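You operate a simulated robot arm through the tools that you are given. There is no shell and no other tool. Be economical: measure what you need, move in short steps, check, and stop when the job is done.

You run a simulated two-armed robot. Do the job below in one go: nothing can be reset, and whatever is moved stays where it is left.

## Task
Fetch the cartridge carton from the left end of the hose bench and stand it on the shelf of the side table. Then put the blue-band cap on top of the union on the ho box. Then press the blue tap button three times. Then take the large union and leave it on the middle of the drawer bench. Then fetch the middle cap and set it on top of the short teal cartridge. Do these in the order given. Set down upright: cartridge carton, large union.
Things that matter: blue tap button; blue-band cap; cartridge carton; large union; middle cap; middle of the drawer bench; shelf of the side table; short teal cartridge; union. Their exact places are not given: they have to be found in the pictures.

Only the result counts: the job must be done as asked and must still hold three seconds after the hand-in. Knocking over, shifting, dropping, spilling or breaking anything else fails it. Lids that push on must go on centred and level and be pressed home; caps that screw on are set level and turned clockwise until they are tight.

## Robot
Two 7-joint arms with fingered hands on one trunk, on a base that drives. Base frame: it is fixed to the floor where the robot stands at the start and does not move with it; the origin is under the middle of the robot, x ahead of it, y to its left, z up; the surface under the hand at the start is at about z = 80. Units: cm, rad, N and s.
The left shoulder is at the start at [7, 16.2, 99.6], the right one opposite. With the tool pointing down near the work surface each hand reaches from about 32 to 82 cm from the robot's upright axis, wherever it stands, measured 20 degrees to its own side. Places, roughly: blue tap button [-130, 160, 60]; blue-band cap [50, 50, 25]; cartridge carton [50, -25, 75]; large union [-350, 150, 100]; middle cap [-425, 175, 75]; middle of the drawer bench (17x25 cm) [-608, 164, 86]; shelf of the side table [60, 60, 30]; short teal cartridge [-400, 200, 100]; union [50, -150, 75]. Payload 4 kg a hand.
Tool frame (each hand has its own): the origin (TCP) lies between the finger pads and is the grasp point; the fingertips stand 2.6 cm ahead of it; z points along the fingers, y is the line along which they close. The gripper opens to 13.2 cm. The gripper's body begins 7.3 cm behind the TCP. The gripper is a hand of 4 fingers: y runs from the thumb to the fingers, the wrist lies at [0, 0, -22.4] in the tool frame, and closing takes about 1.5 s.
Orientation is told as [roll, pitch, yaw] about the base's x, y, z axes, in that order, counted from this pose: with the fingers straight down and closing along the base's y, the tool's x points along the base's -x, its y along +y and its z along -z.

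## Interface
- The arms move only by the tool arm_command. It takes "left_plan", "right_plan" or both (then of equal length, played together; a hand with none holds still); each is a list of rows, each a list of 6 numbers: the shift along the tool's x, y, z in cm, then the turn, a rotation vector about the tool's x, y, z in degrees. In form: [[x, y, z, wx, wy, wz], ...]. A call has 1 to 8 rows; each row is the pose to reach, as a shift and turn from the pose commanded when the call began, along the tool's axes at that moment. "left_gripper" and "right_gripper" are, for a hand that has rows, the opening, from 0 (shut) to 1 (fully open), set as the call begins (left out, the last holds). Each row takes 0.2 s and may step no farther than 5 cm and 0.15 rad from the row before; otherwise, or with a gripper value out of range, the whole call is refused. Where a pose cannot be reached the arm comes as near as it can. A force on the tool above 40 N (or 10 N above the force at the start of the call, whichever is more), or a blocked arm, ends the call early, and 0.2 s more pass. The fingers move at their own pace (about 4.5 cm/s each) and stop on an object; they squeeze with about 32 N. The grip force told is the motor's: it shows also when the fingers shut on nothing. Time passes only in rows, and 0.2 s behind the last, so rows that repeat a pose let the fingers close. The reply holds the time, the measured pose of the TCP, the force on the tool along the base axes, the opening and the grip force, in the units named above and with some noise, with the torque about the TCP (base axes, N m) and any sound that the robot's microphone picked up.
- Cameras (640 x 400 px; columns grow to the right, rows downward): "scene" is now at [12.35, 4.17, 121.95]; the picture's right is [0.49, -0.87, 0.00], its down [-0.55, -0.30, -0.78] and it looks along [0.68, 0.38, -0.63] (base axes); focal length 254 px, centre (320, 200). "left" rides on the left gripper at [-7.3, 0.6, -9.4] in its tool frame; the picture's right is [-0.08, -1.00, 0.00], its down [0.78, -0.06, -0.62] and it looks along [0.61, -0.05, 0.79] (tool axes); focal length 230 px, centre (320, 200). "right" rides on the right gripper at [7.3, 0.6, -9.4] in its tool frame; the picture's right is [-0.08, 1.00, 0.00], its down [-0.78, -0.06, -0.62] and it looks along [-0.61, -0.05, 0.79] (tool axes); focal length 230 px, centre (320, 200).
- get_image(camera): a new picture of that camera. The clock stands still meanwhile.
- lift_body(by): slides the trunk up (or, below 0, down) by that many cm; the arms and the scene camera ride with it, the base frame stays. It gives what a move gives, with no picture.
- roll_base(legs): drives the robot by 1 to 6 legs, each [ahead, left, turn to the left] in cm, cm and rad, along the robot's own axes; the way and the turn of a leg run together, so that a leg with both is an arc; at most 150 cm and 3.142 rad a leg. The arms and the cameras ride along, it lands a little off, and it stops where it bumps. It gives what a move gives.
- set_fingers(finger1, finger2, finger3, thumb_bend, hand): sets how far each is bent, from 0 (flat) to 1 (curled in); at 0.3 the hand is open as for a grip, at 0.7 the pads meet at the TCP. One left out holds its place. A second passes; each finger stops where it meets its share of the squeeze, and holds until it gets a number again. A gripper value or a shape takes the hand back. It gives what a move gives, with no picture; readings hold the bend of each and the force on the fingers (four entries, about 0 where the hand has none), thumb and palm.
- preshape(shape, hand): the hand has 4 fingers and takes this shape, open, in about a second: jaw (thumb against the fingers, like two jaws); tri (thumb and two fingers); tip (a fingertip pinch); poke (one finger out to press); point (the index stretched); flat (the hand flat); cup (the hand cupped); fist (a fist). The gripper value then closes the fingers along that shape, each until it touches; the sizes above hold for jaw. It gives what a move gives, with no picture.
- aim_head(pan, tilt): turns the head with the scene camera to pan (to the left, within 1.501 rad either way) and tilt (down, from -0.506 to 1.204), counted from straight ahead of the robot. It gives what a move gives.
- locate(camera, pixels): for up to 12 pixels [column, row] of the newest picture of that camera ("zoom" is the newest enlarged one), the place [x, y, z] in the base frame of the surface seen there, good to about 0.2 cm. The clock stands still meanwhile.
- zoom(camera, box): a new picture of the part [left, top, right, bottom] of that camera's present view, enlarged. The clock stands still meanwhile.
- close_job(): hands the job in; it is judged then, once.

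Go step by step. Measure first, check grasps and placings, and put right what went wrong. The budget is 110 turns and 100 pictures, counting those below and the enlarged ones. Unless the task says otherwise, let go and move clear before handing in.

The tools are called after "Request:" as a command line: name --argument value ..., lists and objects as JSON in quotes. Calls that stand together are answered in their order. arm_command: Moves the arms, as the interface text tells. Its arguments: {"type":"object","properties":{"left_plan":{"type":"array"},"left_gripper":{"type":"number"},"right_plan":{"type":"array"},"right_gripper":{"type":"number"}},"required":[]} The other tools are called the same way: lift_body (by) slides the trunk up or down; preshape (shape, hand) gives the hand a shape; set_fingers (finger1, finger2, finger3, thumb_bend, hand) moves the fingers one by one; roll_base (legs) drives the base; aim_head (pan, tilt) turns the head that bears the scene camera; get_image (camera) takes a picture; locate (camera, pixels) gives the place of the surface under pixels of a picture; zoom (camera, box) takes an enlarged picture of a part of a camera's view; close_job () hands the job in.

At the start:

```text
t: 0.0
left_tcp_pos: [39.79, 47.04, 102.66]
left_ee_rot: [0.0, -0.001, -0.001]
left_ft_force: [0.6, -0.3, -0.1]
left_wrist_torque: [0.02, 0.01, -0.01]
left_opening: 13.19
left_gripper_force: 0.0
left_shape: jaw
left_bend: [0.3, 0.3, 0.3, 0.3]
left_finger forces: [0.0, 0.0, 0.0, 0.1, 0.0, 0.1]
right_tcp_pos: [57.06, 6.29, 102.77]
right_ee_rot: [0.086, 0.004, -0.064]
right_ft_force: [1.4, -0.6, 0.1]
right_wrist_torque: [0.01, -0.01, -0.05]
right_opening: 13.18
right_gripper_force: 0.0
right_shape: jaw
right_bend: [0.3, 0.3, 0.3, 0.3]
right_finger forces: [0.0, 0.0, 0.0, 0.0, 0.0, 0.0]
trunk travel left (down, up): [-47.5, 46.5]
robot x, y, heading: [-0.29, -0.07, -0.003]
head pan, tilt: [0.508, 0.675]
```

scene: 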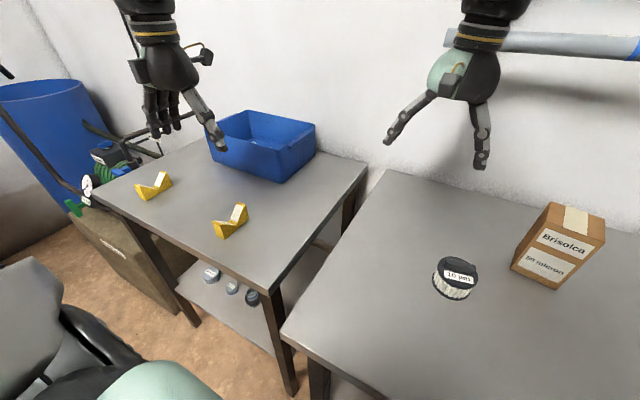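
right: 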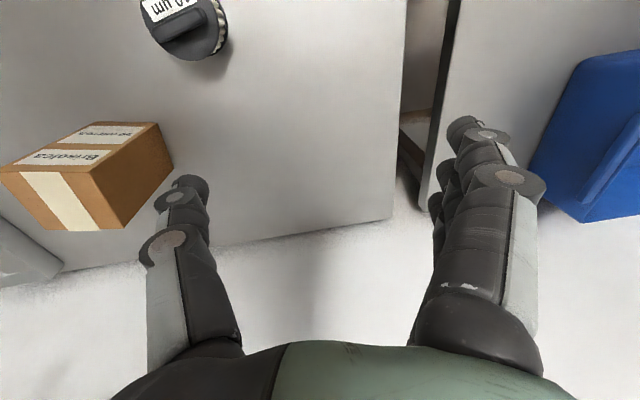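
left: 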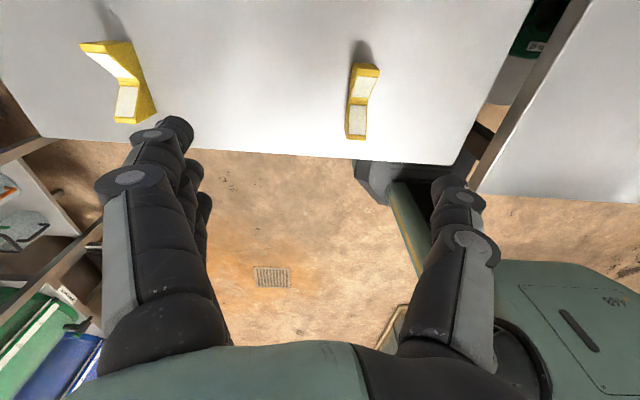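

The scene picture shows the carton near (558,245) on the hose bench, and caps on the lower shelf of the side table near (211,274), (232,287) and (252,297). I'll locate these and zoom in on the shelf.

Request:
locate --camera "scene" --pixels '[[577, 218], [551, 203], [606, 216], [512, 266], [556, 289], [541, 260], [211, 272], [232, 287], [252, 297], [220, 295], [455, 268], [290, 345]]'

Request:
zoom --camera "scene" --box '[160, 220, 340, 340]'

Request:
aim_head --pan -0.3 --tilt 0.6

Request:
get_image --camera "scene"

```text
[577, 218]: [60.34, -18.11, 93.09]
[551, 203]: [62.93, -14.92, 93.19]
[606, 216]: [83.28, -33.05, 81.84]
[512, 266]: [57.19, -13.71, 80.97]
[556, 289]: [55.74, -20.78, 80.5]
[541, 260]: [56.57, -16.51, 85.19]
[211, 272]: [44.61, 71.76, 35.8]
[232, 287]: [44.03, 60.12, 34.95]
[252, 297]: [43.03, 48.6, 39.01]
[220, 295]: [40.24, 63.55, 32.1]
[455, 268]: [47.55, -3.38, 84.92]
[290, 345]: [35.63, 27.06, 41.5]
```

```text
3.33 times, centred on (250, 280) of scene
```

zoom: 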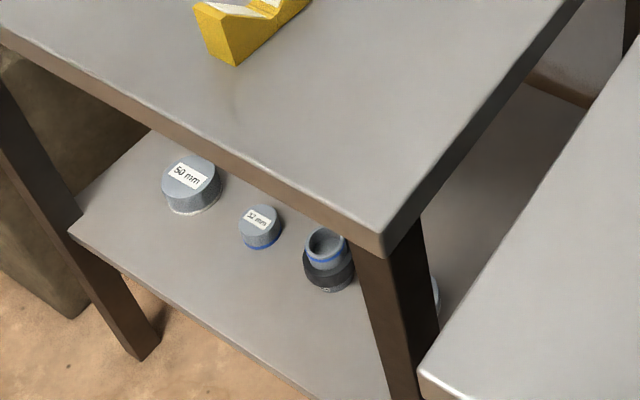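

```text
t: 1.1
left_tcp_pos: [39.92, 47.11, 102.75]
left_ee_rot: [-0.002, 0.0, 0.0]
left_ft_force: [-0.8, -0.3, 0.7]
left_wrist_torque: [0.02, -0.02, 0.01]
left_opening: 13.18
left_gripper_force: 0.1
left_shape: jaw
left_bend: [0.3, 0.3, 0.3, 0.3]
left_finger forces: [0.0, 0.0, 0.0, 0.1, 0.0, 0.0]
right_tcp_pos: [57.23, 6.13, 102.8]
right_ee_rot: [0.092, 0.004, -0.07]
right_ft_force: [0.2, 0.4, 0.2]
right_wrist_torque: [-0.02, 0.02, -0.01]
right_opening: 13.2
right_gripper_force: 0.1
right_shape: jaw
right_bend: [0.3, 0.3, 0.3, 0.3]
right_finger forces: [0.0, 0.0, 0.1, 0.0, 0.0, 0.1]
trunk travel left (down, up): [-47.5, 46.5]
robot x, y, heading: [-0.02, 0.25, 0.002]
head pan, tilt: [-0.3, 0.6]
```

```text
95 pictures are left
```

scene: 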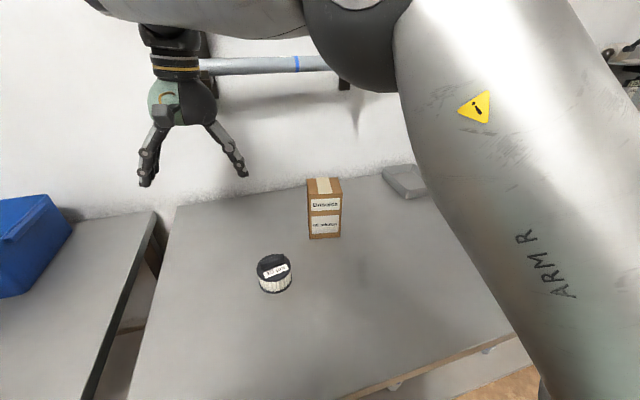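

The carton is seen at (324,208) and a cap or filter at (275,273). I'll locate the carton corners and turn the head right to see the rest of the hose bench.

Request:
locate --camera "scene" --pixels '[[309, 188], [340, 191], [334, 180], [310, 181], [311, 236], [339, 235], [325, 210], [275, 262], [274, 290], [405, 175], [265, 330], [170, 215]]'

Request:
zoom --camera "scene" --box '[240, 160, 420, 300]'

Request:
aim_head --pan -1.2 --tilt 0.4

Request:
get_image --camera "scene"

```text
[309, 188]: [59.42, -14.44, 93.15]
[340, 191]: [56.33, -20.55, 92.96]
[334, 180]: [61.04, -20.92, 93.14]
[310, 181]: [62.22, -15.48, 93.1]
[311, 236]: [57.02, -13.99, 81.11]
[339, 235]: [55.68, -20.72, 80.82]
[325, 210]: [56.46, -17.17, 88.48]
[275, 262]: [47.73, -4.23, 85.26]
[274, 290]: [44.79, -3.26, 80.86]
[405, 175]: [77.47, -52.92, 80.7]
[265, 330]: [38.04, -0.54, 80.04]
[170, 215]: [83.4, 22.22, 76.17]
```

```text
2.86 times, centred on (330, 230) of scene
```

zoom: 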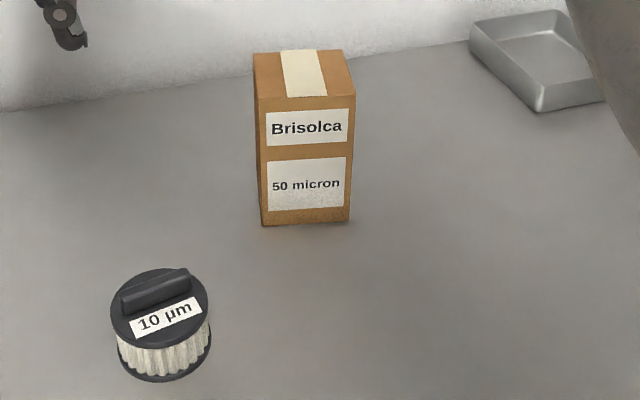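

```text
t: 2.3
left_tcp_pos: [39.93, 47.03, 102.68]
left_ee_rot: [0.001, 0.0, 0.0]
left_ft_force: [0.2, -0.7, 0.6]
left_wrist_torque: [0.0, 0.01, 0.0]
left_opening: 13.18
left_gripper_force: 0.0
left_shape: jaw
left_bend: [0.3, 0.3, 0.3, 0.3]
left_finger forces: [0.0, 0.0, 0.1, 0.1, 0.0, 0.0]
right_tcp_pos: [57.23, 6.07, 102.91]
right_ee_rot: [0.089, 0.004, -0.068]
right_ft_force: [-0.5, -0.8, 0.1]
right_wrist_torque: [0.0, 0.01, -0.02]
right_opening: 13.19
right_gripper_force: 0.1
right_shape: jaw
right_bend: [0.3, 0.3, 0.3, 0.3]
right_finger forces: [0.0, 0.0, 0.0, 0.0, 0.0, 0.0]
trunk travel left (down, up): [-47.5, 46.5]
robot x, y, heading: [0.13, 0.04, 0.003]
head pan, tilt: [-1.201, 0.4]
```

```text
93 pictures are left
```

scene: 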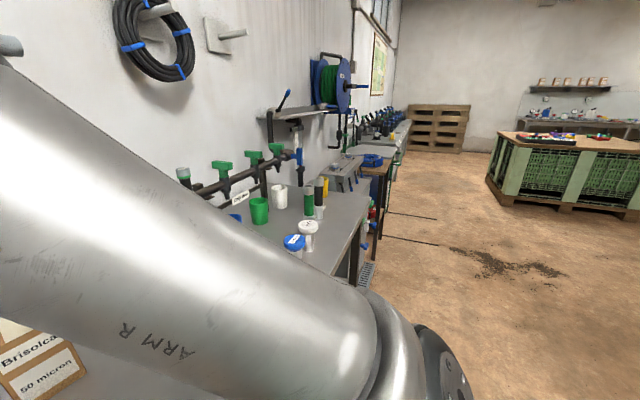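

The carton stands at about (59.3,-17.9), turned about -11°, 6.8 wide and 13 high. I'll grip it from the front with the left hand pointing forward, since that suits the shelf, so I first back off and shift right.

Request:
roll_base --legs '[[-32, 0, 0], [0, -37, 0]]'

Request:
arm_command --left_plan '[[0, 0, 0, 0, -8, 0], [0, 0, 0, 0, -16, 0], [0, 0, 0, 0, -24, 0], [0, 0, 0, 0, -32, 0], [0, 0, 0, 0, -40, 0], [0, 0, 0, 0, -48, 0], [0, 0, 0, 0, -56, 0], [0, 0, 0, 0, -64, 0]]' --left_gripper 1

Request:
aim_head --pan 0.2 --tilt 0.6

Request:
get_image --camera "scene"

```text
t: 6.5
left_tcp_pos: [8.0, 9.33, 102.69]
left_ee_rot: [0.001, 0.002, 0.0]
left_ft_force: [0.0, -0.3, -0.3]
left_wrist_torque: [0.03, 0.0, 0.01]
left_opening: 13.18
left_gripper_force: 0.0
left_shape: jaw
left_bend: [0.3, 0.3, 0.3, 0.3]
left_finger forces: [0.0, 0.0, 0.0, 0.0, 0.0, 0.1]
right_tcp_pos: [25.21, -31.58, 102.82]
right_ee_rot: [0.091, 0.005, -0.069]
right_ft_force: [-0.2, 0.2, 0.4]
right_wrist_torque: [0.03, 0.02, 0.04]
right_opening: 13.18
right_gripper_force: 0.2
right_shape: jaw
right_bend: [0.3, 0.3, 0.3, 0.3]
right_finger forces: [0.0, 0.1, 0.0, 0.0, 0.1, 0.1]
trunk travel left (down, up): [-47.5, 46.5]
robot x, y, heading: [-31.84, -38.0, -0.004]
head pan, tilt: [-1.201, 0.4]
```

```text
t: 8.3
left_tcp_pos: [7.88, 9.36, 102.67]
left_ee_rot: [-0.002, -1.12, 0.003]
left_ft_force: [0.8, 0.3, -0.6]
left_wrist_torque: [-0.02, -0.01, 0.03]
left_opening: 13.19
left_gripper_force: 0.2
left_shape: jaw
left_bend: [0.3, 0.3, 0.3, 0.3]
left_finger forces: [0.0, 0.0, 0.0, 0.1, 0.0, 0.1]
right_tcp_pos: [25.26, -31.72, 102.97]
right_ee_rot: [0.089, 0.006, -0.072]
right_ft_force: [0.7, 0.5, 0.4]
right_wrist_torque: [0.0, -0.02, -0.03]
right_opening: 13.2
right_gripper_force: 0.0
right_shape: jaw
right_bend: [0.3, 0.3, 0.3, 0.3]
right_finger forces: [0.0, 0.0, 0.1, 0.0, 0.0, 0.0]
trunk travel left (down, up): [-47.5, 46.5]
robot x, y, heading: [-32.19, -37.52, -0.0]
head pan, tilt: [-1.201, 0.4]
```

```text
t: 9.8
left_tcp_pos: [8.08, 9.34, 102.73]
left_ee_rot: [0.001, -1.115, 0.0]
left_ft_force: [-0.2, -0.4, -0.7]
left_wrist_torque: [0.02, 0.01, 0.02]
left_opening: 13.17
left_gripper_force: 0.1
left_shape: jaw
left_bend: [0.3, 0.3, 0.3, 0.3]
left_finger forces: [0.0, 0.0, 0.0, 0.1, 0.0, 0.0]
right_tcp_pos: [25.32, -31.59, 102.94]
right_ee_rot: [0.091, 0.005, -0.071]
right_ft_force: [0.0, -0.5, -0.6]
right_wrist_torque: [-0.04, 0.02, -0.01]
right_opening: 13.17
right_gripper_force: 0.1
right_shape: jaw
right_bend: [0.3, 0.3, 0.3, 0.3]
right_finger forces: [0.0, 0.0, 0.1, 0.0, 0.1, 0.0]
trunk travel left (down, up): [-47.5, 46.5]
robot x, y, heading: [-32.14, -37.54, -0.001]
head pan, tilt: [0.201, 0.6]
```

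```text
92 pictures are left
```

scene: 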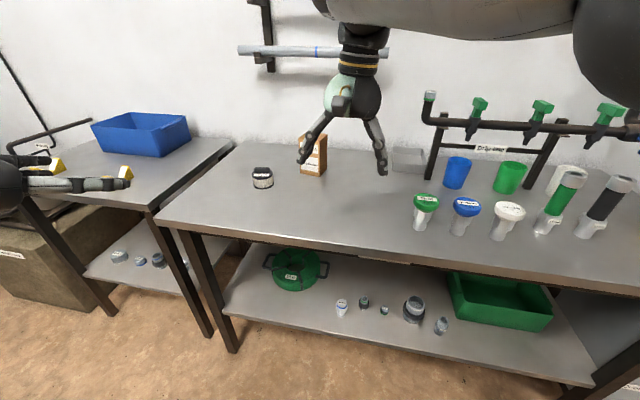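

The left hand has turned 64°. I'll turn it the rest of the way forward and bring it ahead of the carton, with the right hand moving aside.

Request:
arm_command --left_plan '[[0, 0, 0, 0, -7, 0], [0, 0, 0, 0, -14, 0], [-1.64, -3.8, 4.39, 0, -21, 0], [-3.28, -7.6, 8.78, 0, -26, 0], [-4.92, -11.4, 13.17, 0, -26, 0], [-6.56, -15.2, 17.56, 0, -26, 0], [-8.2, -19, 21.96, 0, -26, 0], [-9.84, -22.8, 26.35, 0, -26, 0]]' --right_plan '[[0, -4, 0, 0, 0, 0], [0, -8, 0, 0, 0, 0], [0, -12, 0, 0, 0, 0], [0, -16, 0, 0, 0, 0], [0, -18, 0, 0, 0, 0], [0, -18, 0, 0, 0, 0], [0, -18, 0, 0, 0, 0], [0, -18, 0, 0, 0, 0]]' --left_gripper 0.75 --right_gripper 1

Request:
get_image --camera "left"

Request:
get_image --camera "scene"

```text
refused: row 3 steps farther than a row can; nothing moved
```

```text
91 pictures are left
```

left: 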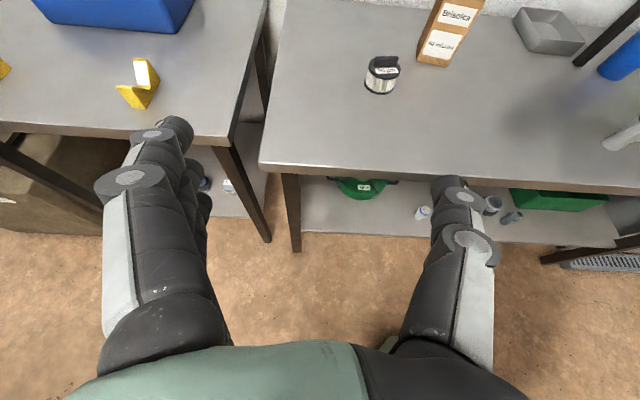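

```text
90 pictures are left
```

scene: 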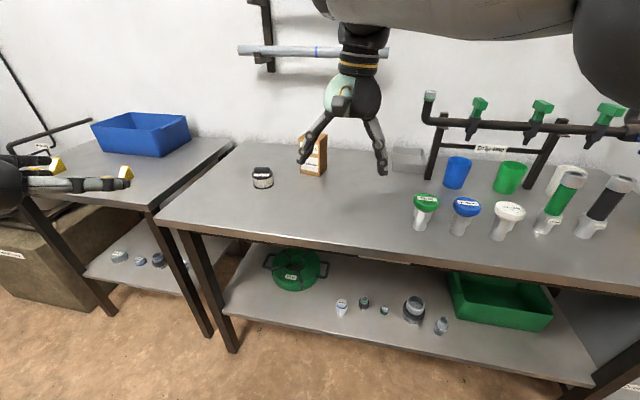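

The move was refused because one step was too long. I'll send it again with even steps.

Request:
arm_command --left_plan '[[-1.23, -2.85, 3.29, 0, -4, 0], [-2.46, -5.7, 6.59, 0, -8, 0], [-3.69, -8.55, 9.88, 0, -12, 0], [-4.92, -11.4, 13.17, 0, -16, 0], [-6.15, -14.25, 16.47, 0, -20, 0], [-7.38, -17.1, 19.76, 0, -24, 0], [-8.61, -19.95, 23.05, 0, -26, 0], [-9.84, -22.8, 26.35, 0, -26, 0]]' --right_plan '[[0, -4, 0, 0, 0, 0], [0, -8, 0, 0, 0, 0], [0, -12, 0, 0, 0, 0], [0, -16, 0, 0, 0, 0], [0, -18, 0, 0, 0, 0], [0, -18, 0, 0, 0, 0], [0, -18, 0, 0, 0, 0], [0, -18, 0, 0, 0, 0]]' --left_gripper 0.75 --right_gripper 1

Request:
get_image --camera "scene"

```text
t: 11.6
left_tcp_pos: [36.23, -13.39, 99.71]
left_ee_rot: [-1.249, -1.564, 1.249]
left_ft_force: [-0.4, 2.0, 1.2]
left_wrist_torque: [-0.02, 0.06, -0.09]
left_opening: 9.91
left_gripper_force: 0.0
left_shape: jaw
left_bend: [0.63, 0.63, 0.63, 0.6]
left_finger forces: [0.0, 0.1, 0.0, 0.1, 0.0, 0.0]
left hand out of reach, approached as far as the arm can: row 2, 3, 7
right_tcp_pos: [24.24, -49.57, 101.05]
right_ee_rot: [0.09, 0.009, -0.07]
right_ft_force: [0.9, -0.3, -0.1]
right_wrist_torque: [-0.04, 0.03, -0.01]
right_opening: 13.19
right_gripper_force: 0.3
right_shape: jaw
right_bend: [0.3, 0.3, 0.3, 0.3]
right_finger forces: [0.1, 0.1, 0.0, 0.0, 0.0, 0.0]
trunk travel left (down, up): [-47.5, 46.5]
robot x, y, heading: [-31.86, -37.81, 0.001]
head pan, tilt: [0.201, 0.6]
```

```text
89 pictures are left
```

scene: 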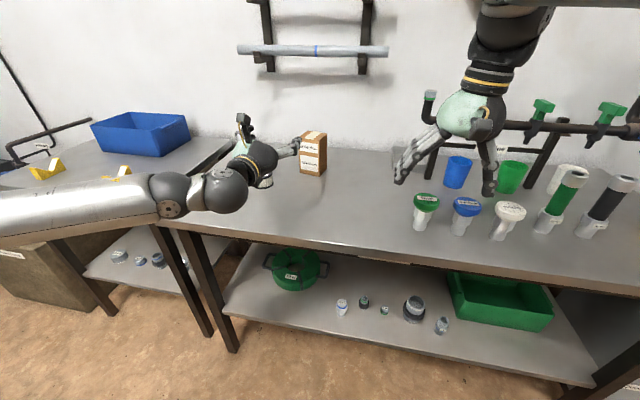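

The left hand now points straight ahead at (36.2,-13.4,99.7). I'll go to the pre-grasp at z 89.5, yawed to match the carton, and check with a picture.

Request:
arm_command --left_plan '[[3.4, -0.5, 2.5, 5, 0, 0], [6.8, -1, 5, 11, 0, 0], [10.2, -1.5, 7.4, 11, 0, 0]]'

Request:
get_image --camera "left"

Request:
zoom --camera "scene" --box '[160, 90, 360, 215]'

```text
t: 12.4
left_tcp_pos: [43.72, -15.18, 89.66]
left_ee_rot: [0.54, -1.572, -0.735]
left_ft_force: [-0.6, 0.1, -0.5]
left_wrist_torque: [0.0, 0.02, -0.01]
left_opening: 9.95
left_gripper_force: 0.1
left_shape: jaw
left_bend: [0.63, 0.63, 0.63, 0.6]
left_finger forces: [0.0, 0.0, 0.0, 0.0, 0.0, 0.0]
right_tcp_pos: [24.3, -49.5, 101.26]
right_ee_rot: [0.089, 0.006, -0.068]
right_ft_force: [0.7, 0.3, -0.1]
right_wrist_torque: [0.01, 0.02, -0.03]
right_opening: 13.2
right_gripper_force: 0.0
right_shape: jaw
right_bend: [0.3, 0.3, 0.3, 0.3]
right_finger forces: [0.1, 0.1, 0.0, 0.0, 0.0, 0.1]
trunk travel left (down, up): [-47.5, 46.5]
robot x, y, heading: [-31.74, -37.44, 0.003]
head pan, tilt: [0.201, 0.6]
```

```text
88 pictures are left
```

left: 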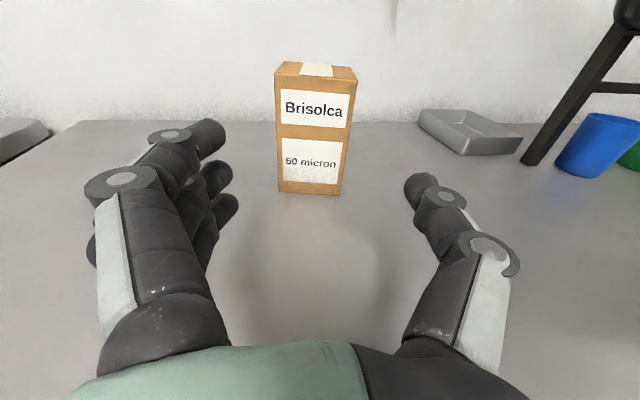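

```text
3.20 times, centred on (260, 152) of scene
```

zoom: 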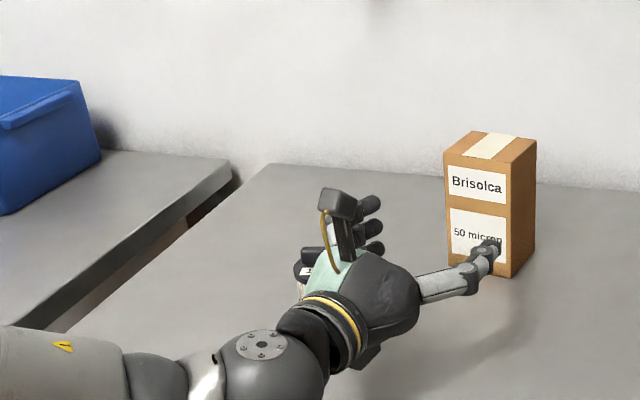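

The carton is centred between the fingers at (310,125) in the left picture. I'll measure how low the finger tips are against the filter, which is hidden on the left.

Request:
locate --camera "left" --pixels '[[225, 207], [215, 178], [205, 135], [420, 190], [280, 190], [340, 193], [282, 70], [352, 78], [90, 245]]'

Request:
locate --camera "zoom" --pixels '[[302, 270], [305, 290], [375, 247], [372, 204], [315, 253]]'

```text
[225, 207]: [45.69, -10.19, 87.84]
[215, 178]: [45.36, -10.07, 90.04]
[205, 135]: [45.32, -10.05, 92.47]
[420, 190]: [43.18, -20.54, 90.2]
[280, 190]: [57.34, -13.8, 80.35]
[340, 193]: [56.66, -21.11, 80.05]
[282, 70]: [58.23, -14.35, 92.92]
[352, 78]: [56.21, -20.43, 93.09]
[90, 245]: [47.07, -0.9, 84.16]
```

```text
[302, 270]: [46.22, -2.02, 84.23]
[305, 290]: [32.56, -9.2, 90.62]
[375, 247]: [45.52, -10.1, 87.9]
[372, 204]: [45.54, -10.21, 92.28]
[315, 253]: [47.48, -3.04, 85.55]
```

The lowest finger is at about z 87, above the filter top at 85.5. I'll go forward and close the fingers.

Request:
arm_command --left_plan '[[0, 0.2, 4, 0, 0, 0], [0, 0.3, 8, 0, 0, 0], [0, 0.3, 12, 0, 0, 0], [0, 0.3, 15.5, 0, 0, 0]]'

Request:
arm_command --left_plan '[[0, 0, 0, 0, 0, 0], [0, 0, 0, 0, 0, 0], [0, 0, 0, 0, 0, 0], [0, 0, 0, 0, 0, 0], [0, 0, 0, 0, 0, 0], [0, 0, 0, 0, 0, 0], [0, 0, 0, 0, 0, 0]]' --left_gripper 0.3

Request:
get_image --camera "left"

```text
t: 13.4
left_tcp_pos: [58.88, -17.65, 89.61]
left_ee_rot: [-0.298, -1.57, 0.107]
left_ft_force: [0.3, -0.4, -0.2]
left_wrist_torque: [-0.02, 0.0, 0.02]
left_opening: 9.93
left_gripper_force: 0.1
left_shape: jaw
left_bend: [0.63, 0.63, 0.63, 0.6]
left_finger forces: [0.0, 0.1, 0.0, 0.1, 0.0, 0.1]
right_tcp_pos: [24.12, -49.52, 101.22]
right_ee_rot: [0.091, 0.008, -0.069]
right_ft_force: [0.4, -0.9, -0.1]
right_wrist_torque: [0.0, 0.02, 0.0]
right_opening: 13.2
right_gripper_force: 0.1
right_shape: jaw
right_bend: [0.3, 0.3, 0.3, 0.3]
right_finger forces: [0.0, 0.0, 0.0, 0.0, 0.0, 0.0]
trunk travel left (down, up): [-47.5, 46.5]
robot x, y, heading: [-31.73, -37.45, 0.0]
head pan, tilt: [0.201, 0.6]
```

```text
t: 15.0
left_tcp_pos: [58.77, -17.63, 89.73]
left_ee_rot: [-0.65, -1.571, 0.456]
left_ft_force: [-0.3, -0.3, 0.7]
left_wrist_torque: [-0.01, 0.06, 0.0]
left_opening: 6.88
left_gripper_force: 32.0
left_shape: jaw
left_bend: [0.72, 0.72, 0.72, 0.7]
left_finger forces: [9.7, 9.7, 9.7, 0.0, 29.2, 0.1]
right_tcp_pos: [24.2, -49.47, 101.36]
right_ee_rot: [0.092, 0.004, -0.07]
right_ft_force: [-0.5, 0.6, 0.0]
right_wrist_torque: [0.04, 0.03, -0.01]
right_opening: 13.18
right_gripper_force: 0.0
right_shape: jaw
right_bend: [0.3, 0.3, 0.3, 0.3]
right_finger forces: [0.0, 0.0, 0.0, 0.0, 0.1, 0.0]
trunk travel left (down, up): [-47.5, 46.5]
robot x, y, heading: [-31.91, -37.24, -0.002]
head pan, tilt: [0.201, 0.6]
```

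```text
86 pictures are left
```

left: 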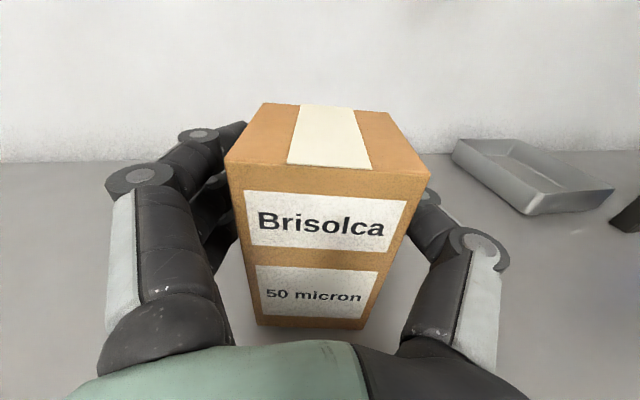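

The carton is gripped (6.88 cm opening, 29 N). I'll lift it, pull it back and then drive away from the bench.

Request:
arm_command --left_plan '[[-3, 0, 0, 0, 0, 0], [-6, 0, 0, 0, 0, 0], [-10, 0, 0, 0, 0, 0], [-10, 0, -4.5, 0, 0, 0], [-10, 0, -9, 0, 0, 0], [-10, 0, -13.5, 0, 0, 0], [-10, 0, -18, 0, 0, 0], [-10, 0, -22, 0, 0, 0]]'

Request:
roll_base --legs '[[-30, 0, 0], [0, 62, 0]]'

Request:
lift_body --by -46

Request:
get_image --camera "scene"

Request:
get_image --camera "left"

```text
t: 16.8
left_tcp_pos: [37.0, -13.28, 99.64]
left_ee_rot: [-2.614, -1.57, 2.425]
left_ft_force: [0.0, -1.0, -2.4]
left_wrist_torque: [-0.05, 0.01, 0.01]
left_opening: 6.84
left_gripper_force: 31.7
left_shape: jaw
left_bend: [0.72, 0.72, 0.72, 0.7]
left_finger forces: [9.7, 9.7, 9.8, 0.0, 29.2, 0.0]
right_tcp_pos: [24.1, -49.49, 101.26]
right_ee_rot: [0.09, 0.006, -0.068]
right_ft_force: [0.4, 0.6, -0.1]
right_wrist_torque: [0.01, -0.05, 0.01]
right_opening: 13.2
right_gripper_force: 0.0
right_shape: jaw
right_bend: [0.3, 0.3, 0.3, 0.3]
right_finger forces: [0.0, 0.1, 0.0, 0.1, 0.1, 0.0]
trunk travel left (down, up): [-47.5, 46.5]
robot x, y, heading: [-31.73, -37.77, -0.003]
head pan, tilt: [0.201, 0.6]
```

```text
t: 21.9
left_tcp_pos: [6.03, 50.13, 99.71]
left_ee_rot: [-1.02, -1.57, 0.845]
left_ft_force: [0.4, -0.7, -1.7]
left_wrist_torque: [-0.02, 0.01, 0.0]
left_opening: 6.86
left_gripper_force: 31.8
left_shape: jaw
left_bend: [0.73, 0.72, 0.72, 0.7]
left_finger forces: [9.7, 9.7, 9.8, 0.0, 29.2, 0.0]
right_tcp_pos: [-6.3, 13.64, 101.14]
right_ee_rot: [0.091, 0.005, -0.052]
right_ft_force: [-0.6, -0.2, -0.2]
right_wrist_torque: [-0.04, -0.03, -0.01]
right_opening: 13.18
right_gripper_force: 0.1
right_shape: jaw
right_bend: [0.3, 0.3, 0.3, 0.3]
right_finger forces: [0.0, 0.1, 0.0, 0.0, 0.0, 0.0]
trunk travel left (down, up): [-47.5, 46.5]
robot x, y, heading: [-62.32, 24.67, 0.014]
head pan, tilt: [0.201, 0.6]
```

```text
refused: -46 is not a number from -40 to 40
```

```text
85 pictures are left
```

scene: 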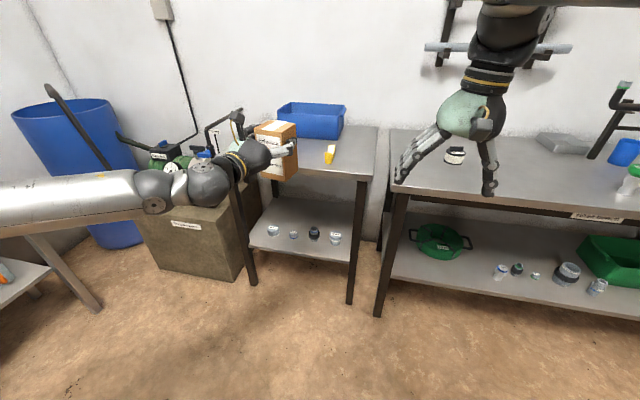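

```text
84 pictures are left
```

left: 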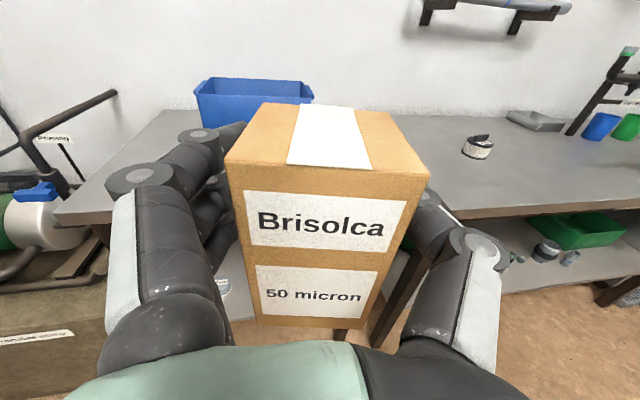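

The side table shelf shows four small items in a row at (271,230), (294,235), (314,233) and (335,238). I'll lower the trunk and look.

Request:
lift_body --by -40

Request:
aim_head --pan 0.4 --tilt 0.4

Request:
get_image --camera "scene"

```text
t: 25.8
left_tcp_pos: [5.99, 50.11, 59.72]
left_ee_rot: [-0.72, -1.571, 0.541]
left_ft_force: [0.5, 1.4, -1.9]
left_wrist_torque: [0.04, 0.06, 0.0]
left_opening: 6.87
left_gripper_force: 31.9
left_shape: jaw
left_bend: [0.73, 0.72, 0.72, 0.7]
left_finger forces: [9.7, 9.7, 9.8, 0.0, 29.2, 0.0]
right_tcp_pos: [-6.28, 13.69, 61.31]
right_ee_rot: [0.09, 0.005, -0.054]
right_ft_force: [-0.2, 0.8, 0.7]
right_wrist_torque: [0.0, 0.0, -0.01]
right_opening: 13.19
right_gripper_force: 0.0
right_shape: jaw
right_bend: [0.3, 0.3, 0.3, 0.3]
right_finger forces: [0.0, 0.1, 0.0, 0.0, 0.0, 0.1]
trunk travel left (down, up): [-7.5, 86.5]
robot x, y, heading: [-62.98, 24.72, 0.012]
head pan, tilt: [0.201, 0.6]
```

```text
t: 26.5
left_tcp_pos: [6.17, 50.1, 59.7]
left_ee_rot: [-0.655, -1.57, 0.476]
left_ft_force: [0.8, 0.0, -1.8]
left_wrist_torque: [-0.01, 0.01, 0.0]
left_opening: 6.86
left_gripper_force: 31.6
left_shape: jaw
left_bend: [0.73, 0.72, 0.72, 0.7]
left_finger forces: [9.7, 9.8, 9.8, 0.1, 29.2, 0.0]
right_tcp_pos: [-6.32, 13.65, 61.29]
right_ee_rot: [0.091, 0.007, -0.052]
right_ft_force: [0.5, 0.2, -0.1]
right_wrist_torque: [-0.01, -0.05, 0.0]
right_opening: 13.2
right_gripper_force: 0.1
right_shape: jaw
right_bend: [0.3, 0.3, 0.3, 0.3]
right_finger forces: [0.0, 0.1, 0.1, 0.0, 0.0, 0.0]
trunk travel left (down, up): [-7.5, 86.5]
robot x, y, heading: [-62.42, 24.47, 0.013]
head pan, tilt: [0.4, 0.4]
```

```text
83 pictures are left
```

scene: 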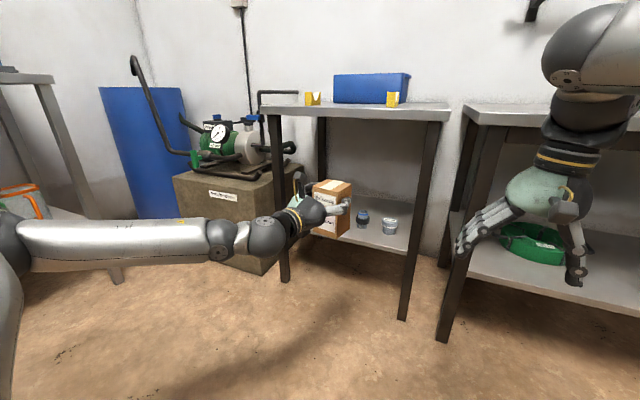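

The view now reaches under the table top. I'll zoom in and measure the shelf and the items on it.

Request:
zoom --camera "scene" --box '[270, 150, 450, 262]'

Request:
locate --camera "scene" --pixels '[[362, 214], [389, 221], [390, 236], [362, 230], [380, 205], [403, 240], [400, 250], [425, 180], [405, 290], [330, 120], [285, 260], [440, 116]]'

Request:
get_image --camera "right"

```text
3.56 times, centred on (360, 206) of scene
```

zoom: 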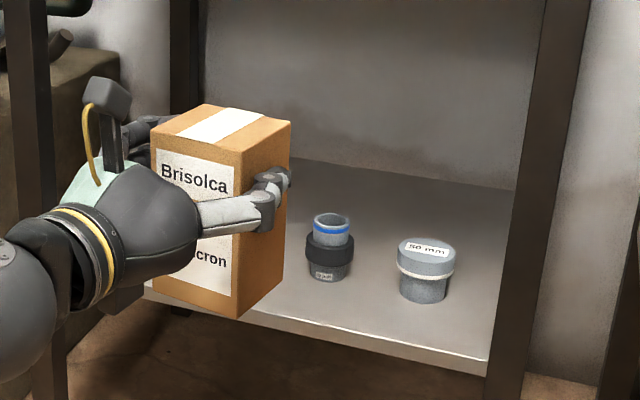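

```text
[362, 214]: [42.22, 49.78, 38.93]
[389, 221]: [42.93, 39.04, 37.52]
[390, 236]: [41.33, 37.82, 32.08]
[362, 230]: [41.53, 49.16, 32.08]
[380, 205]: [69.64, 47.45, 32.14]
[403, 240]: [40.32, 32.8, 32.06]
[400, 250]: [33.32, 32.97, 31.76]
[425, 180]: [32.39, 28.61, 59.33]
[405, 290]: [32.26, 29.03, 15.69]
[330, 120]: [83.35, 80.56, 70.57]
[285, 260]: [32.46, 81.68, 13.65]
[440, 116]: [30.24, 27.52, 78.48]
```

```text
81 pictures are left
```

right: 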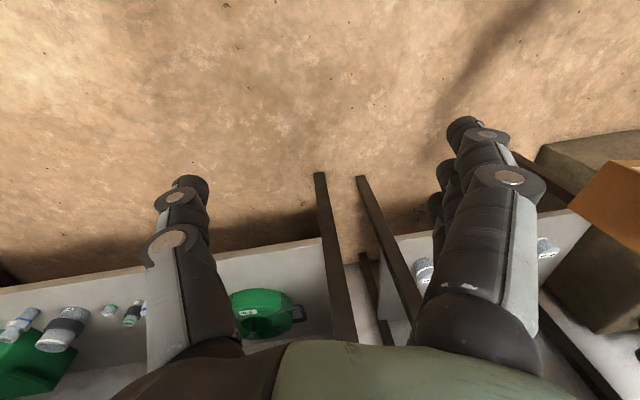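

The shelf is at z 32.1 with its front edge at x 33. The items stand at x≈44, and the lane at y≈61 holds only low caps. I'll straighten the yaw, extend and lower the left hand, and tuck the right one.

Request:
arm_command --left_plan '[[1.6, 0.7, 3.9, -2, 0, 0], [3.2, 1.4, 7.8, -4, 0, 0], [4.8, 2.1, 11.8, -6, 0, 0], [6.4, 2.9, 15.8, -8, 0, 0], [8.2, 3.6, 19.7, -10.4, 0, 0]]' --right_plan '[[2, 0, -2, 0, 0, 0], [4, 0, -4, 0, 0, 0], [6, 0, -6, 0, 0, 0], [8, 0, -8, 0, 0, 0], [10, 0, -10, 0, 0, 0]]'

Request:
zoom --camera "scene" --box '[200, 120, 460, 282]'

```text
t: 27.7
left_tcp_pos: [25.94, 50.0, 51.54]
left_ee_rot: [-0.618, -1.571, 0.625]
left_ft_force: [-0.2, 1.0, -2.1]
left_wrist_torque: [0.02, 0.03, -0.01]
left_opening: 6.84
left_gripper_force: 32.0
left_shape: jaw
left_bend: [0.73, 0.72, 0.72, 0.7]
left_finger forces: [9.7, 9.8, 9.9, 0.0, 29.2, 0.1]
right_tcp_pos: [-16.43, 13.32, 71.14]
right_ee_rot: [0.09, 0.006, -0.052]
right_ft_force: [-0.1, -1.3, 0.1]
right_wrist_torque: [0.0, 0.01, 0.01]
right_opening: 13.19
right_gripper_force: 0.2
right_shape: jaw
right_bend: [0.3, 0.3, 0.3, 0.3]
right_finger forces: [0.0, 0.0, 0.0, 0.0, 0.1, 0.0]
trunk travel left (down, up): [-7.5, 86.5]
robot x, y, heading: [-62.54, 24.49, 0.017]
head pan, tilt: [0.4, 0.4]
```

```text
2.46 times, centred on (330, 201) of scene
```

zoom: 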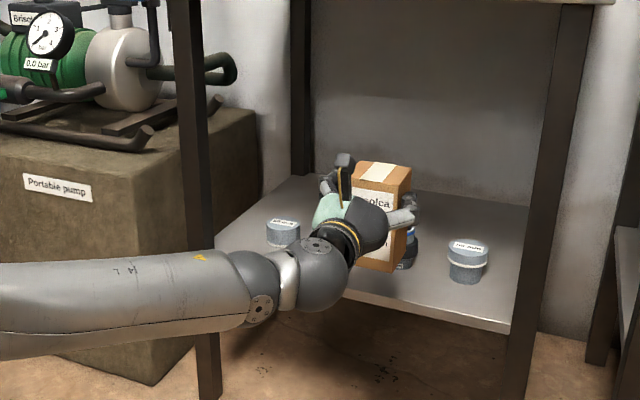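

The arm is level and clear. I'll drive left, then forward, so the carton hangs over the shelf behind the caps.

Request:
roll_base --legs '[[0, 11, 0]]'

Request:
roll_base --legs '[[31, 0, -0.013]]'

Request:
zoom --camera "scene" --box '[240, 100, 560, 300]'

Request:
get_image --camera "left"

```text
t: 28.9
left_tcp_pos: [25.79, 60.94, 51.64]
left_ee_rot: [-0.552, -1.571, 0.561]
left_ft_force: [-0.1, 0.3, -1.8]
left_wrist_torque: [0.01, 0.03, 0.07]
left_opening: 6.84
left_gripper_force: 32.3
left_shape: jaw
left_bend: [0.73, 0.72, 0.72, 0.7]
left_finger forces: [9.8, 9.7, 9.7, 0.0, 29.1, 0.0]
right_tcp_pos: [-16.46, 24.27, 71.06]
right_ee_rot: [0.09, 0.003, -0.053]
right_ft_force: [-0.6, 0.0, -0.3]
right_wrist_torque: [0.0, -0.02, -0.01]
right_opening: 13.22
right_gripper_force: 0.0
right_shape: jaw
right_bend: [0.3, 0.3, 0.3, 0.3]
right_finger forces: [0.0, 0.0, 0.0, 0.0, 0.1, 0.0]
trunk travel left (down, up): [-7.5, 86.5]
robot x, y, heading: [-63.13, 35.92, 0.02]
head pan, tilt: [0.4, 0.4]
```

```text
t: 31.0
left_tcp_pos: [56.65, 60.14, 51.65]
left_ee_rot: [-0.151, -1.569, 0.142]
left_ft_force: [-0.5, -0.2, -1.7]
left_wrist_torque: [-0.03, 0.03, 0.02]
left_opening: 6.86
left_gripper_force: 31.7
left_shape: jaw
left_bend: [0.73, 0.72, 0.72, 0.7]
left_finger forces: [9.7, 9.8, 9.8, 0.0, 29.2, 0.0]
right_tcp_pos: [13.93, 24.15, 71.05]
right_ee_rot: [0.091, 0.005, -0.067]
right_ft_force: [-0.2, -0.7, 1.2]
right_wrist_torque: [0.01, -0.02, 0.0]
right_opening: 13.17
right_gripper_force: 0.0
right_shape: jaw
right_bend: [0.3, 0.3, 0.3, 0.3]
right_finger forces: [0.0, 0.0, 0.0, 0.1, 0.1, 0.0]
trunk travel left (down, up): [-7.5, 86.5]
robot x, y, heading: [-32.37, 35.72, 0.003]
head pan, tilt: [0.4, 0.4]
```

```text
2.00 times, centred on (400, 200) of scene
```

zoom: 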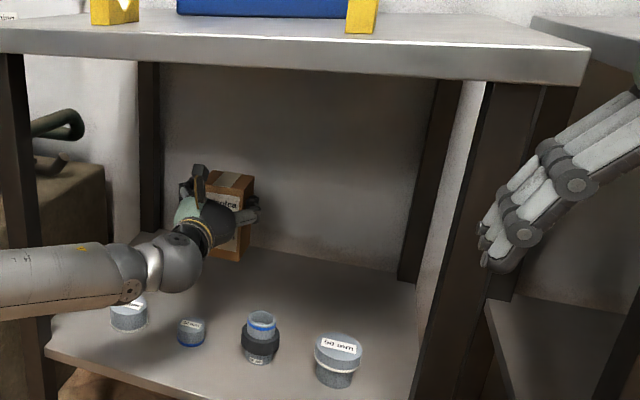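

```text
78 pictures are left
```

left: 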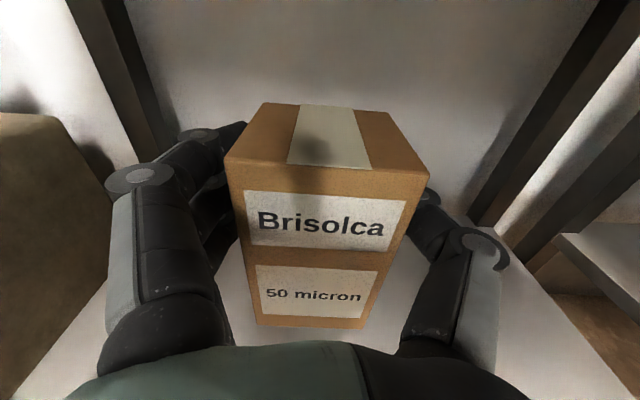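

The carton is over the shelf. I'll measure the caps, the wrist ball at (180,262) and the forearm against them before lowering.

Request:
locate --camera "zoom" --pixels '[[130, 318], [128, 299], [190, 327], [191, 345], [262, 318], [260, 335], [175, 290], [180, 262], [100, 300], [338, 345], [150, 265], [60, 318]]'

```text
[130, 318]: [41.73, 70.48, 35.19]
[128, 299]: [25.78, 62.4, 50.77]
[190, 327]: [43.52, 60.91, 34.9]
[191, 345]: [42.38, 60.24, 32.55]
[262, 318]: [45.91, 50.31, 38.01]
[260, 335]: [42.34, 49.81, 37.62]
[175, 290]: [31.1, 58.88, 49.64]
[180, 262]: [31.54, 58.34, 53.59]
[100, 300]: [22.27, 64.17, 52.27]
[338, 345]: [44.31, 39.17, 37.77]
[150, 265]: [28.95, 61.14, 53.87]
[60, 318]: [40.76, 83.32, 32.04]
```

There is enough clearance. I'll lower the carton to just touching.

Request:
arm_command --left_plan '[[3, 0, 0, 0, 0, 0], [6, 0, 0, 0, 0, 0], [8, 0, 0, 0, 0, 0], [9.3, 0, 0, 0, 0, 0], [9.6, 0, 0, 0, 0, 0], [9.8, 0, 0, 0, 0, 0]]'

Request:
zoom --camera "scene" --box '[240, 160, 420, 300]'

```text
t: 32.4
left_tcp_pos: [56.7, 60.24, 41.93]
left_ee_rot: [0.046, -1.57, -0.056]
left_ft_force: [-0.4, -0.5, -1.3]
left_wrist_torque: [0.01, 0.03, -0.03]
left_opening: 6.86
left_gripper_force: 31.8
left_shape: jaw
left_bend: [0.73, 0.72, 0.72, 0.7]
left_finger forces: [9.7, 9.7, 9.6, 0.0, 29.2, 0.0]
right_tcp_pos: [13.95, 24.07, 71.09]
right_ee_rot: [0.091, 0.005, -0.064]
right_ft_force: [0.2, -0.3, 1.5]
right_wrist_torque: [0.01, 0.01, 0.01]
right_opening: 13.19
right_gripper_force: 0.1
right_shape: jaw
right_bend: [0.3, 0.3, 0.3, 0.3]
right_finger forces: [0.0, 0.1, 0.0, 0.0, 0.1, 0.1]
trunk travel left (down, up): [-7.5, 86.5]
robot x, y, heading: [-32.31, 35.65, 0.005]
head pan, tilt: [0.4, 0.4]
```

```text
2.86 times, centred on (330, 230) of scene
```

zoom: 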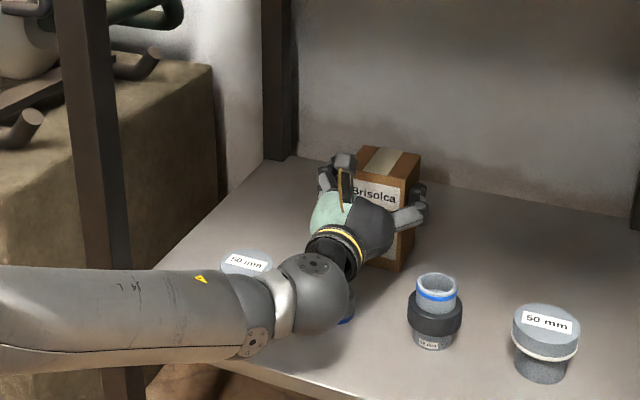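

No contact yet (force still -1.3). I'll lower a little more.

Request:
arm_command --left_plan '[[0.1, 0, 0, 0, 0, 0], [0.2, 0, 0, 0, 0, 0], [0.3, 0, 0, 0, 0, 0], [0.3, 0, 0, 0, 0, 0]]'

```text
t: 33.4
left_tcp_pos: [56.58, 60.17, 41.69]
left_ee_rot: [-2.553, -1.567, 2.546]
left_ft_force: [1.7, 0.1, 2.1]
left_wrist_torque: [-0.02, -0.03, 0.01]
left_opening: 6.85
left_gripper_force: 31.8
left_shape: jaw
left_bend: [0.73, 0.72, 0.72, 0.7]
left_finger forces: [9.9, 9.7, 9.6, 0.0, 29.0, 0.0]
right_tcp_pos: [13.89, 24.01, 71.09]
right_ee_rot: [0.09, 0.006, -0.067]
right_ft_force: [-1.1, -0.2, -0.3]
right_wrist_torque: [0.02, -0.04, -0.01]
right_opening: 13.18
right_gripper_force: 0.0
right_shape: jaw
right_bend: [0.3, 0.3, 0.3, 0.3]
right_finger forces: [0.1, 0.0, 0.1, 0.0, 0.0, 0.1]
trunk travel left (down, up): [-7.5, 86.5]
robot x, y, heading: [-32.16, 36.06, 0.001]
head pan, tilt: [0.4, 0.4]
```

There is contact (fz +2.1). I'll release, back out and raise over the caps.

Request:
arm_command --left_plan '[[0, 0, 0, 0, 0, 0], [0, 0, 0, 0, 0, 0], [0, 0, 0, 0, 0, 0], [0, 0, 0, 0, 0, 0], [0, 0, 0, 0, 0, 0], [0, 0, 0, 0, 0, 0]]' --left_gripper 0.75

Request:
arm_command --left_plan '[[0, 0, -3, 0, 0, 0], [0, 0, -6, 0, 0, 0], [0, 0, -9, 0, 0, 0], [-4, 0, -10, 0, 0, 0], [-8, 0, -11, 0, 0, 0]]'

Request:
get_image --camera "scene"

Request:
get_image --camera "left"

```text
t: 34.8
left_tcp_pos: [56.57, 60.13, 41.66]
left_ee_rot: [-0.038, -1.57, 0.029]
left_ft_force: [-1.0, -0.2, -0.4]
left_wrist_torque: [-0.03, -0.02, -0.01]
left_opening: 9.85
left_gripper_force: 0.0
left_shape: jaw
left_bend: [0.64, 0.64, 0.64, 0.6]
left_finger forces: [0.0, 0.0, 0.0, 0.1, 0.0, 0.0]
right_tcp_pos: [13.87, 24.13, 71.06]
right_ee_rot: [0.09, 0.004, -0.065]
right_ft_force: [0.4, -0.5, 0.1]
right_wrist_torque: [-0.01, 0.01, 0.0]
right_opening: 13.19
right_gripper_force: 0.1
right_shape: jaw
right_bend: [0.3, 0.3, 0.3, 0.3]
right_finger forces: [0.0, 0.0, 0.0, 0.1, 0.0, 0.0]
trunk travel left (down, up): [-7.5, 86.5]
robot x, y, heading: [-32.01, 35.77, 0.007]
head pan, tilt: [0.4, 0.4]
```

```text
t: 36.0
left_tcp_pos: [45.63, 60.38, 49.65]
left_ee_rot: [0.688, -1.568, -0.695]
left_ft_force: [-1.0, 0.4, -0.6]
left_wrist_torque: [-0.03, 0.0, 0.0]
left_opening: 9.85
left_gripper_force: 0.1
left_shape: jaw
left_bend: [0.64, 0.64, 0.64, 0.6]
left_finger forces: [0.0, 0.0, 0.0, 0.0, 0.1, 0.0]
right_tcp_pos: [13.88, 24.13, 71.14]
right_ee_rot: [0.091, 0.005, -0.067]
right_ft_force: [-0.7, -0.5, 0.3]
right_wrist_torque: [-0.01, -0.01, 0.0]
right_opening: 13.2
right_gripper_force: 0.0
right_shape: jaw
right_bend: [0.3, 0.3, 0.3, 0.3]
right_finger forces: [0.0, 0.0, 0.0, 0.0, 0.0, 0.0]
trunk travel left (down, up): [-7.5, 86.5]
robot x, y, heading: [-32.46, 35.83, 0.004]
head pan, tilt: [0.4, 0.4]
```

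```text
76 pictures are left
```

scene: 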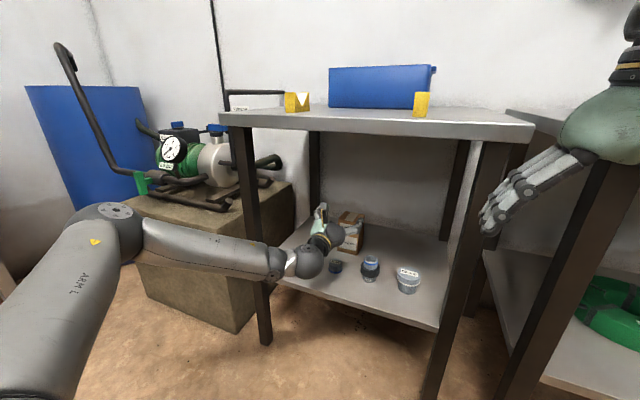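

```text
75 pictures are left
```

left: 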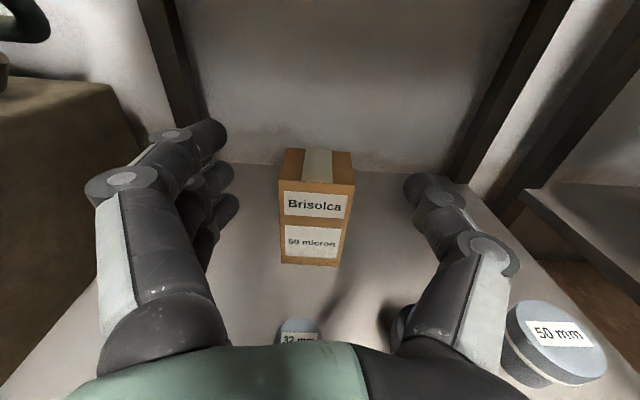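

The carton stands upright on the shelf. The blue-band cap is the small "32 mm" one at (300,335) in the left view, so I'll measure the carton front, the cap and the union.

Request:
zoom --camera "scene" --box '[280, 190, 440, 310]'

Request:
locate --camera "left" --pixels '[[282, 258], [336, 262], [283, 180], [350, 185], [300, 326]]'

Request:
locate --camera "scene" --pixels '[[300, 116], [400, 125], [500, 135], [336, 262], [336, 270], [370, 262], [370, 256]]'

```text
3.33 times, centred on (360, 250) of scene
```

zoom: 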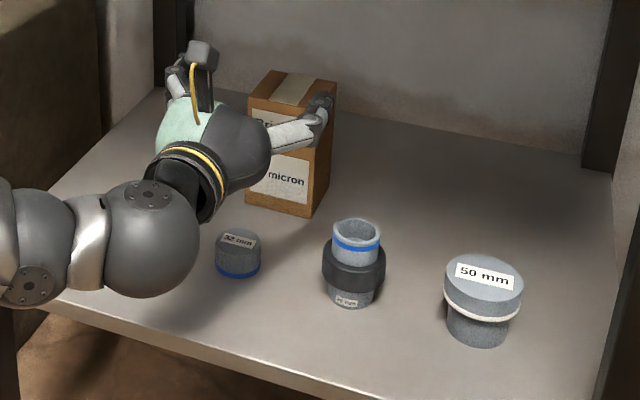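

```text
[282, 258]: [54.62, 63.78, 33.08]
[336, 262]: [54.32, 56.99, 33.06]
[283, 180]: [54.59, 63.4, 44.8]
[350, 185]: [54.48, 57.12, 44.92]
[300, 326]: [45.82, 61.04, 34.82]
```

```text
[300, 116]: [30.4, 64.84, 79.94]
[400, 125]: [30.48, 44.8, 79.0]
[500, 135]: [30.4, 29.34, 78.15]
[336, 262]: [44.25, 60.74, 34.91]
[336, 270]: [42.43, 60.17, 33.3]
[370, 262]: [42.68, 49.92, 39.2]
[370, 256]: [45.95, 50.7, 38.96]
```

The cap is at about (44.1,60.6), 4 cm wide, with its top at z 34.9; the carton front is at x 54.5. I'll lower the trunk and turn the left hand downward under the table, tilted about 8° so the camera clears the carton.

Request:
lift_body --by -7

Request:
arm_command --left_plan '[[-0.5, 0, -0.5, 0, 8, 0], [-1, 0, -1, 0, 16, 0], [-1.5, 0, -1.5, 0, 24, 0], [-2, 0, -1.5, 0, 32, 0], [-2, 0, -1.5, 0, 40, 0]]'

Request:
get_image --camera "scene"

```text
t: 37.0
left_tcp_pos: [45.63, 60.47, 42.67]
left_ee_rot: [-0.542, -1.571, 0.535]
left_ft_force: [0.9, -0.2, -0.6]
left_wrist_torque: [-0.01, 0.0, -0.02]
left_opening: 9.86
left_gripper_force: 0.1
left_shape: jaw
left_bend: [0.64, 0.64, 0.64, 0.6]
left_finger forces: [0.1, 0.0, 0.0, 0.1, 0.1, 0.1]
right_tcp_pos: [13.8, 24.01, 64.05]
right_ee_rot: [0.091, 0.005, -0.064]
right_ft_force: [-0.6, 0.0, -0.1]
right_wrist_torque: [-0.01, 0.0, 0.01]
right_opening: 13.19
right_gripper_force: 0.1
right_shape: jaw
right_bend: [0.3, 0.3, 0.3, 0.3]
right_finger forces: [0.1, 0.0, 0.0, 0.1, 0.0, 0.0]
trunk travel left (down, up): [-0.5, 93.5]
robot x, y, heading: [-32.13, 35.75, 0.001]
head pan, tilt: [0.4, 0.4]
```

```text
t: 38.2
left_tcp_pos: [44.0, 60.48, 44.76]
left_ee_rot: [-0.002, -0.87, -0.006]
left_ft_force: [-0.1, 0.1, -1.0]
left_wrist_torque: [0.0, -0.02, -0.01]
left_opening: 9.87
left_gripper_force: 0.0
left_shape: jaw
left_bend: [0.64, 0.64, 0.64, 0.6]
left_finger forces: [0.0, 0.1, 0.0, 0.1, 0.0, 0.0]
right_tcp_pos: [14.0, 24.06, 64.18]
right_ee_rot: [0.091, 0.006, -0.065]
right_ft_force: [-0.4, 0.5, -0.1]
right_wrist_torque: [0.02, -0.03, 0.0]
right_opening: 13.19
right_gripper_force: 0.1
right_shape: jaw
right_bend: [0.3, 0.3, 0.3, 0.3]
right_finger forces: [0.1, 0.0, 0.1, 0.1, 0.0, 0.0]
trunk travel left (down, up): [-0.5, 93.5]
robot x, y, heading: [-31.83, 36.42, 0.005]
head pan, tilt: [0.4, 0.4]
```

```text
73 pictures are left
```

scene: 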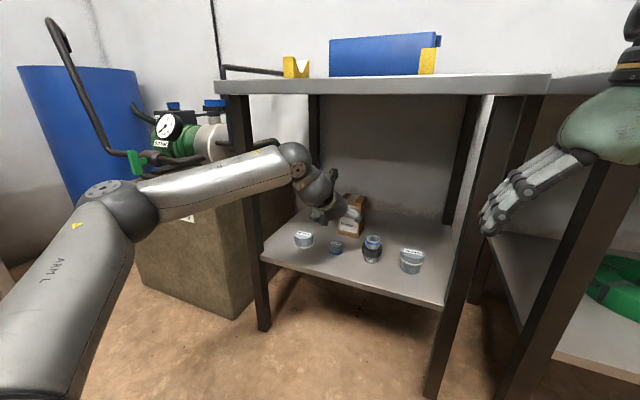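

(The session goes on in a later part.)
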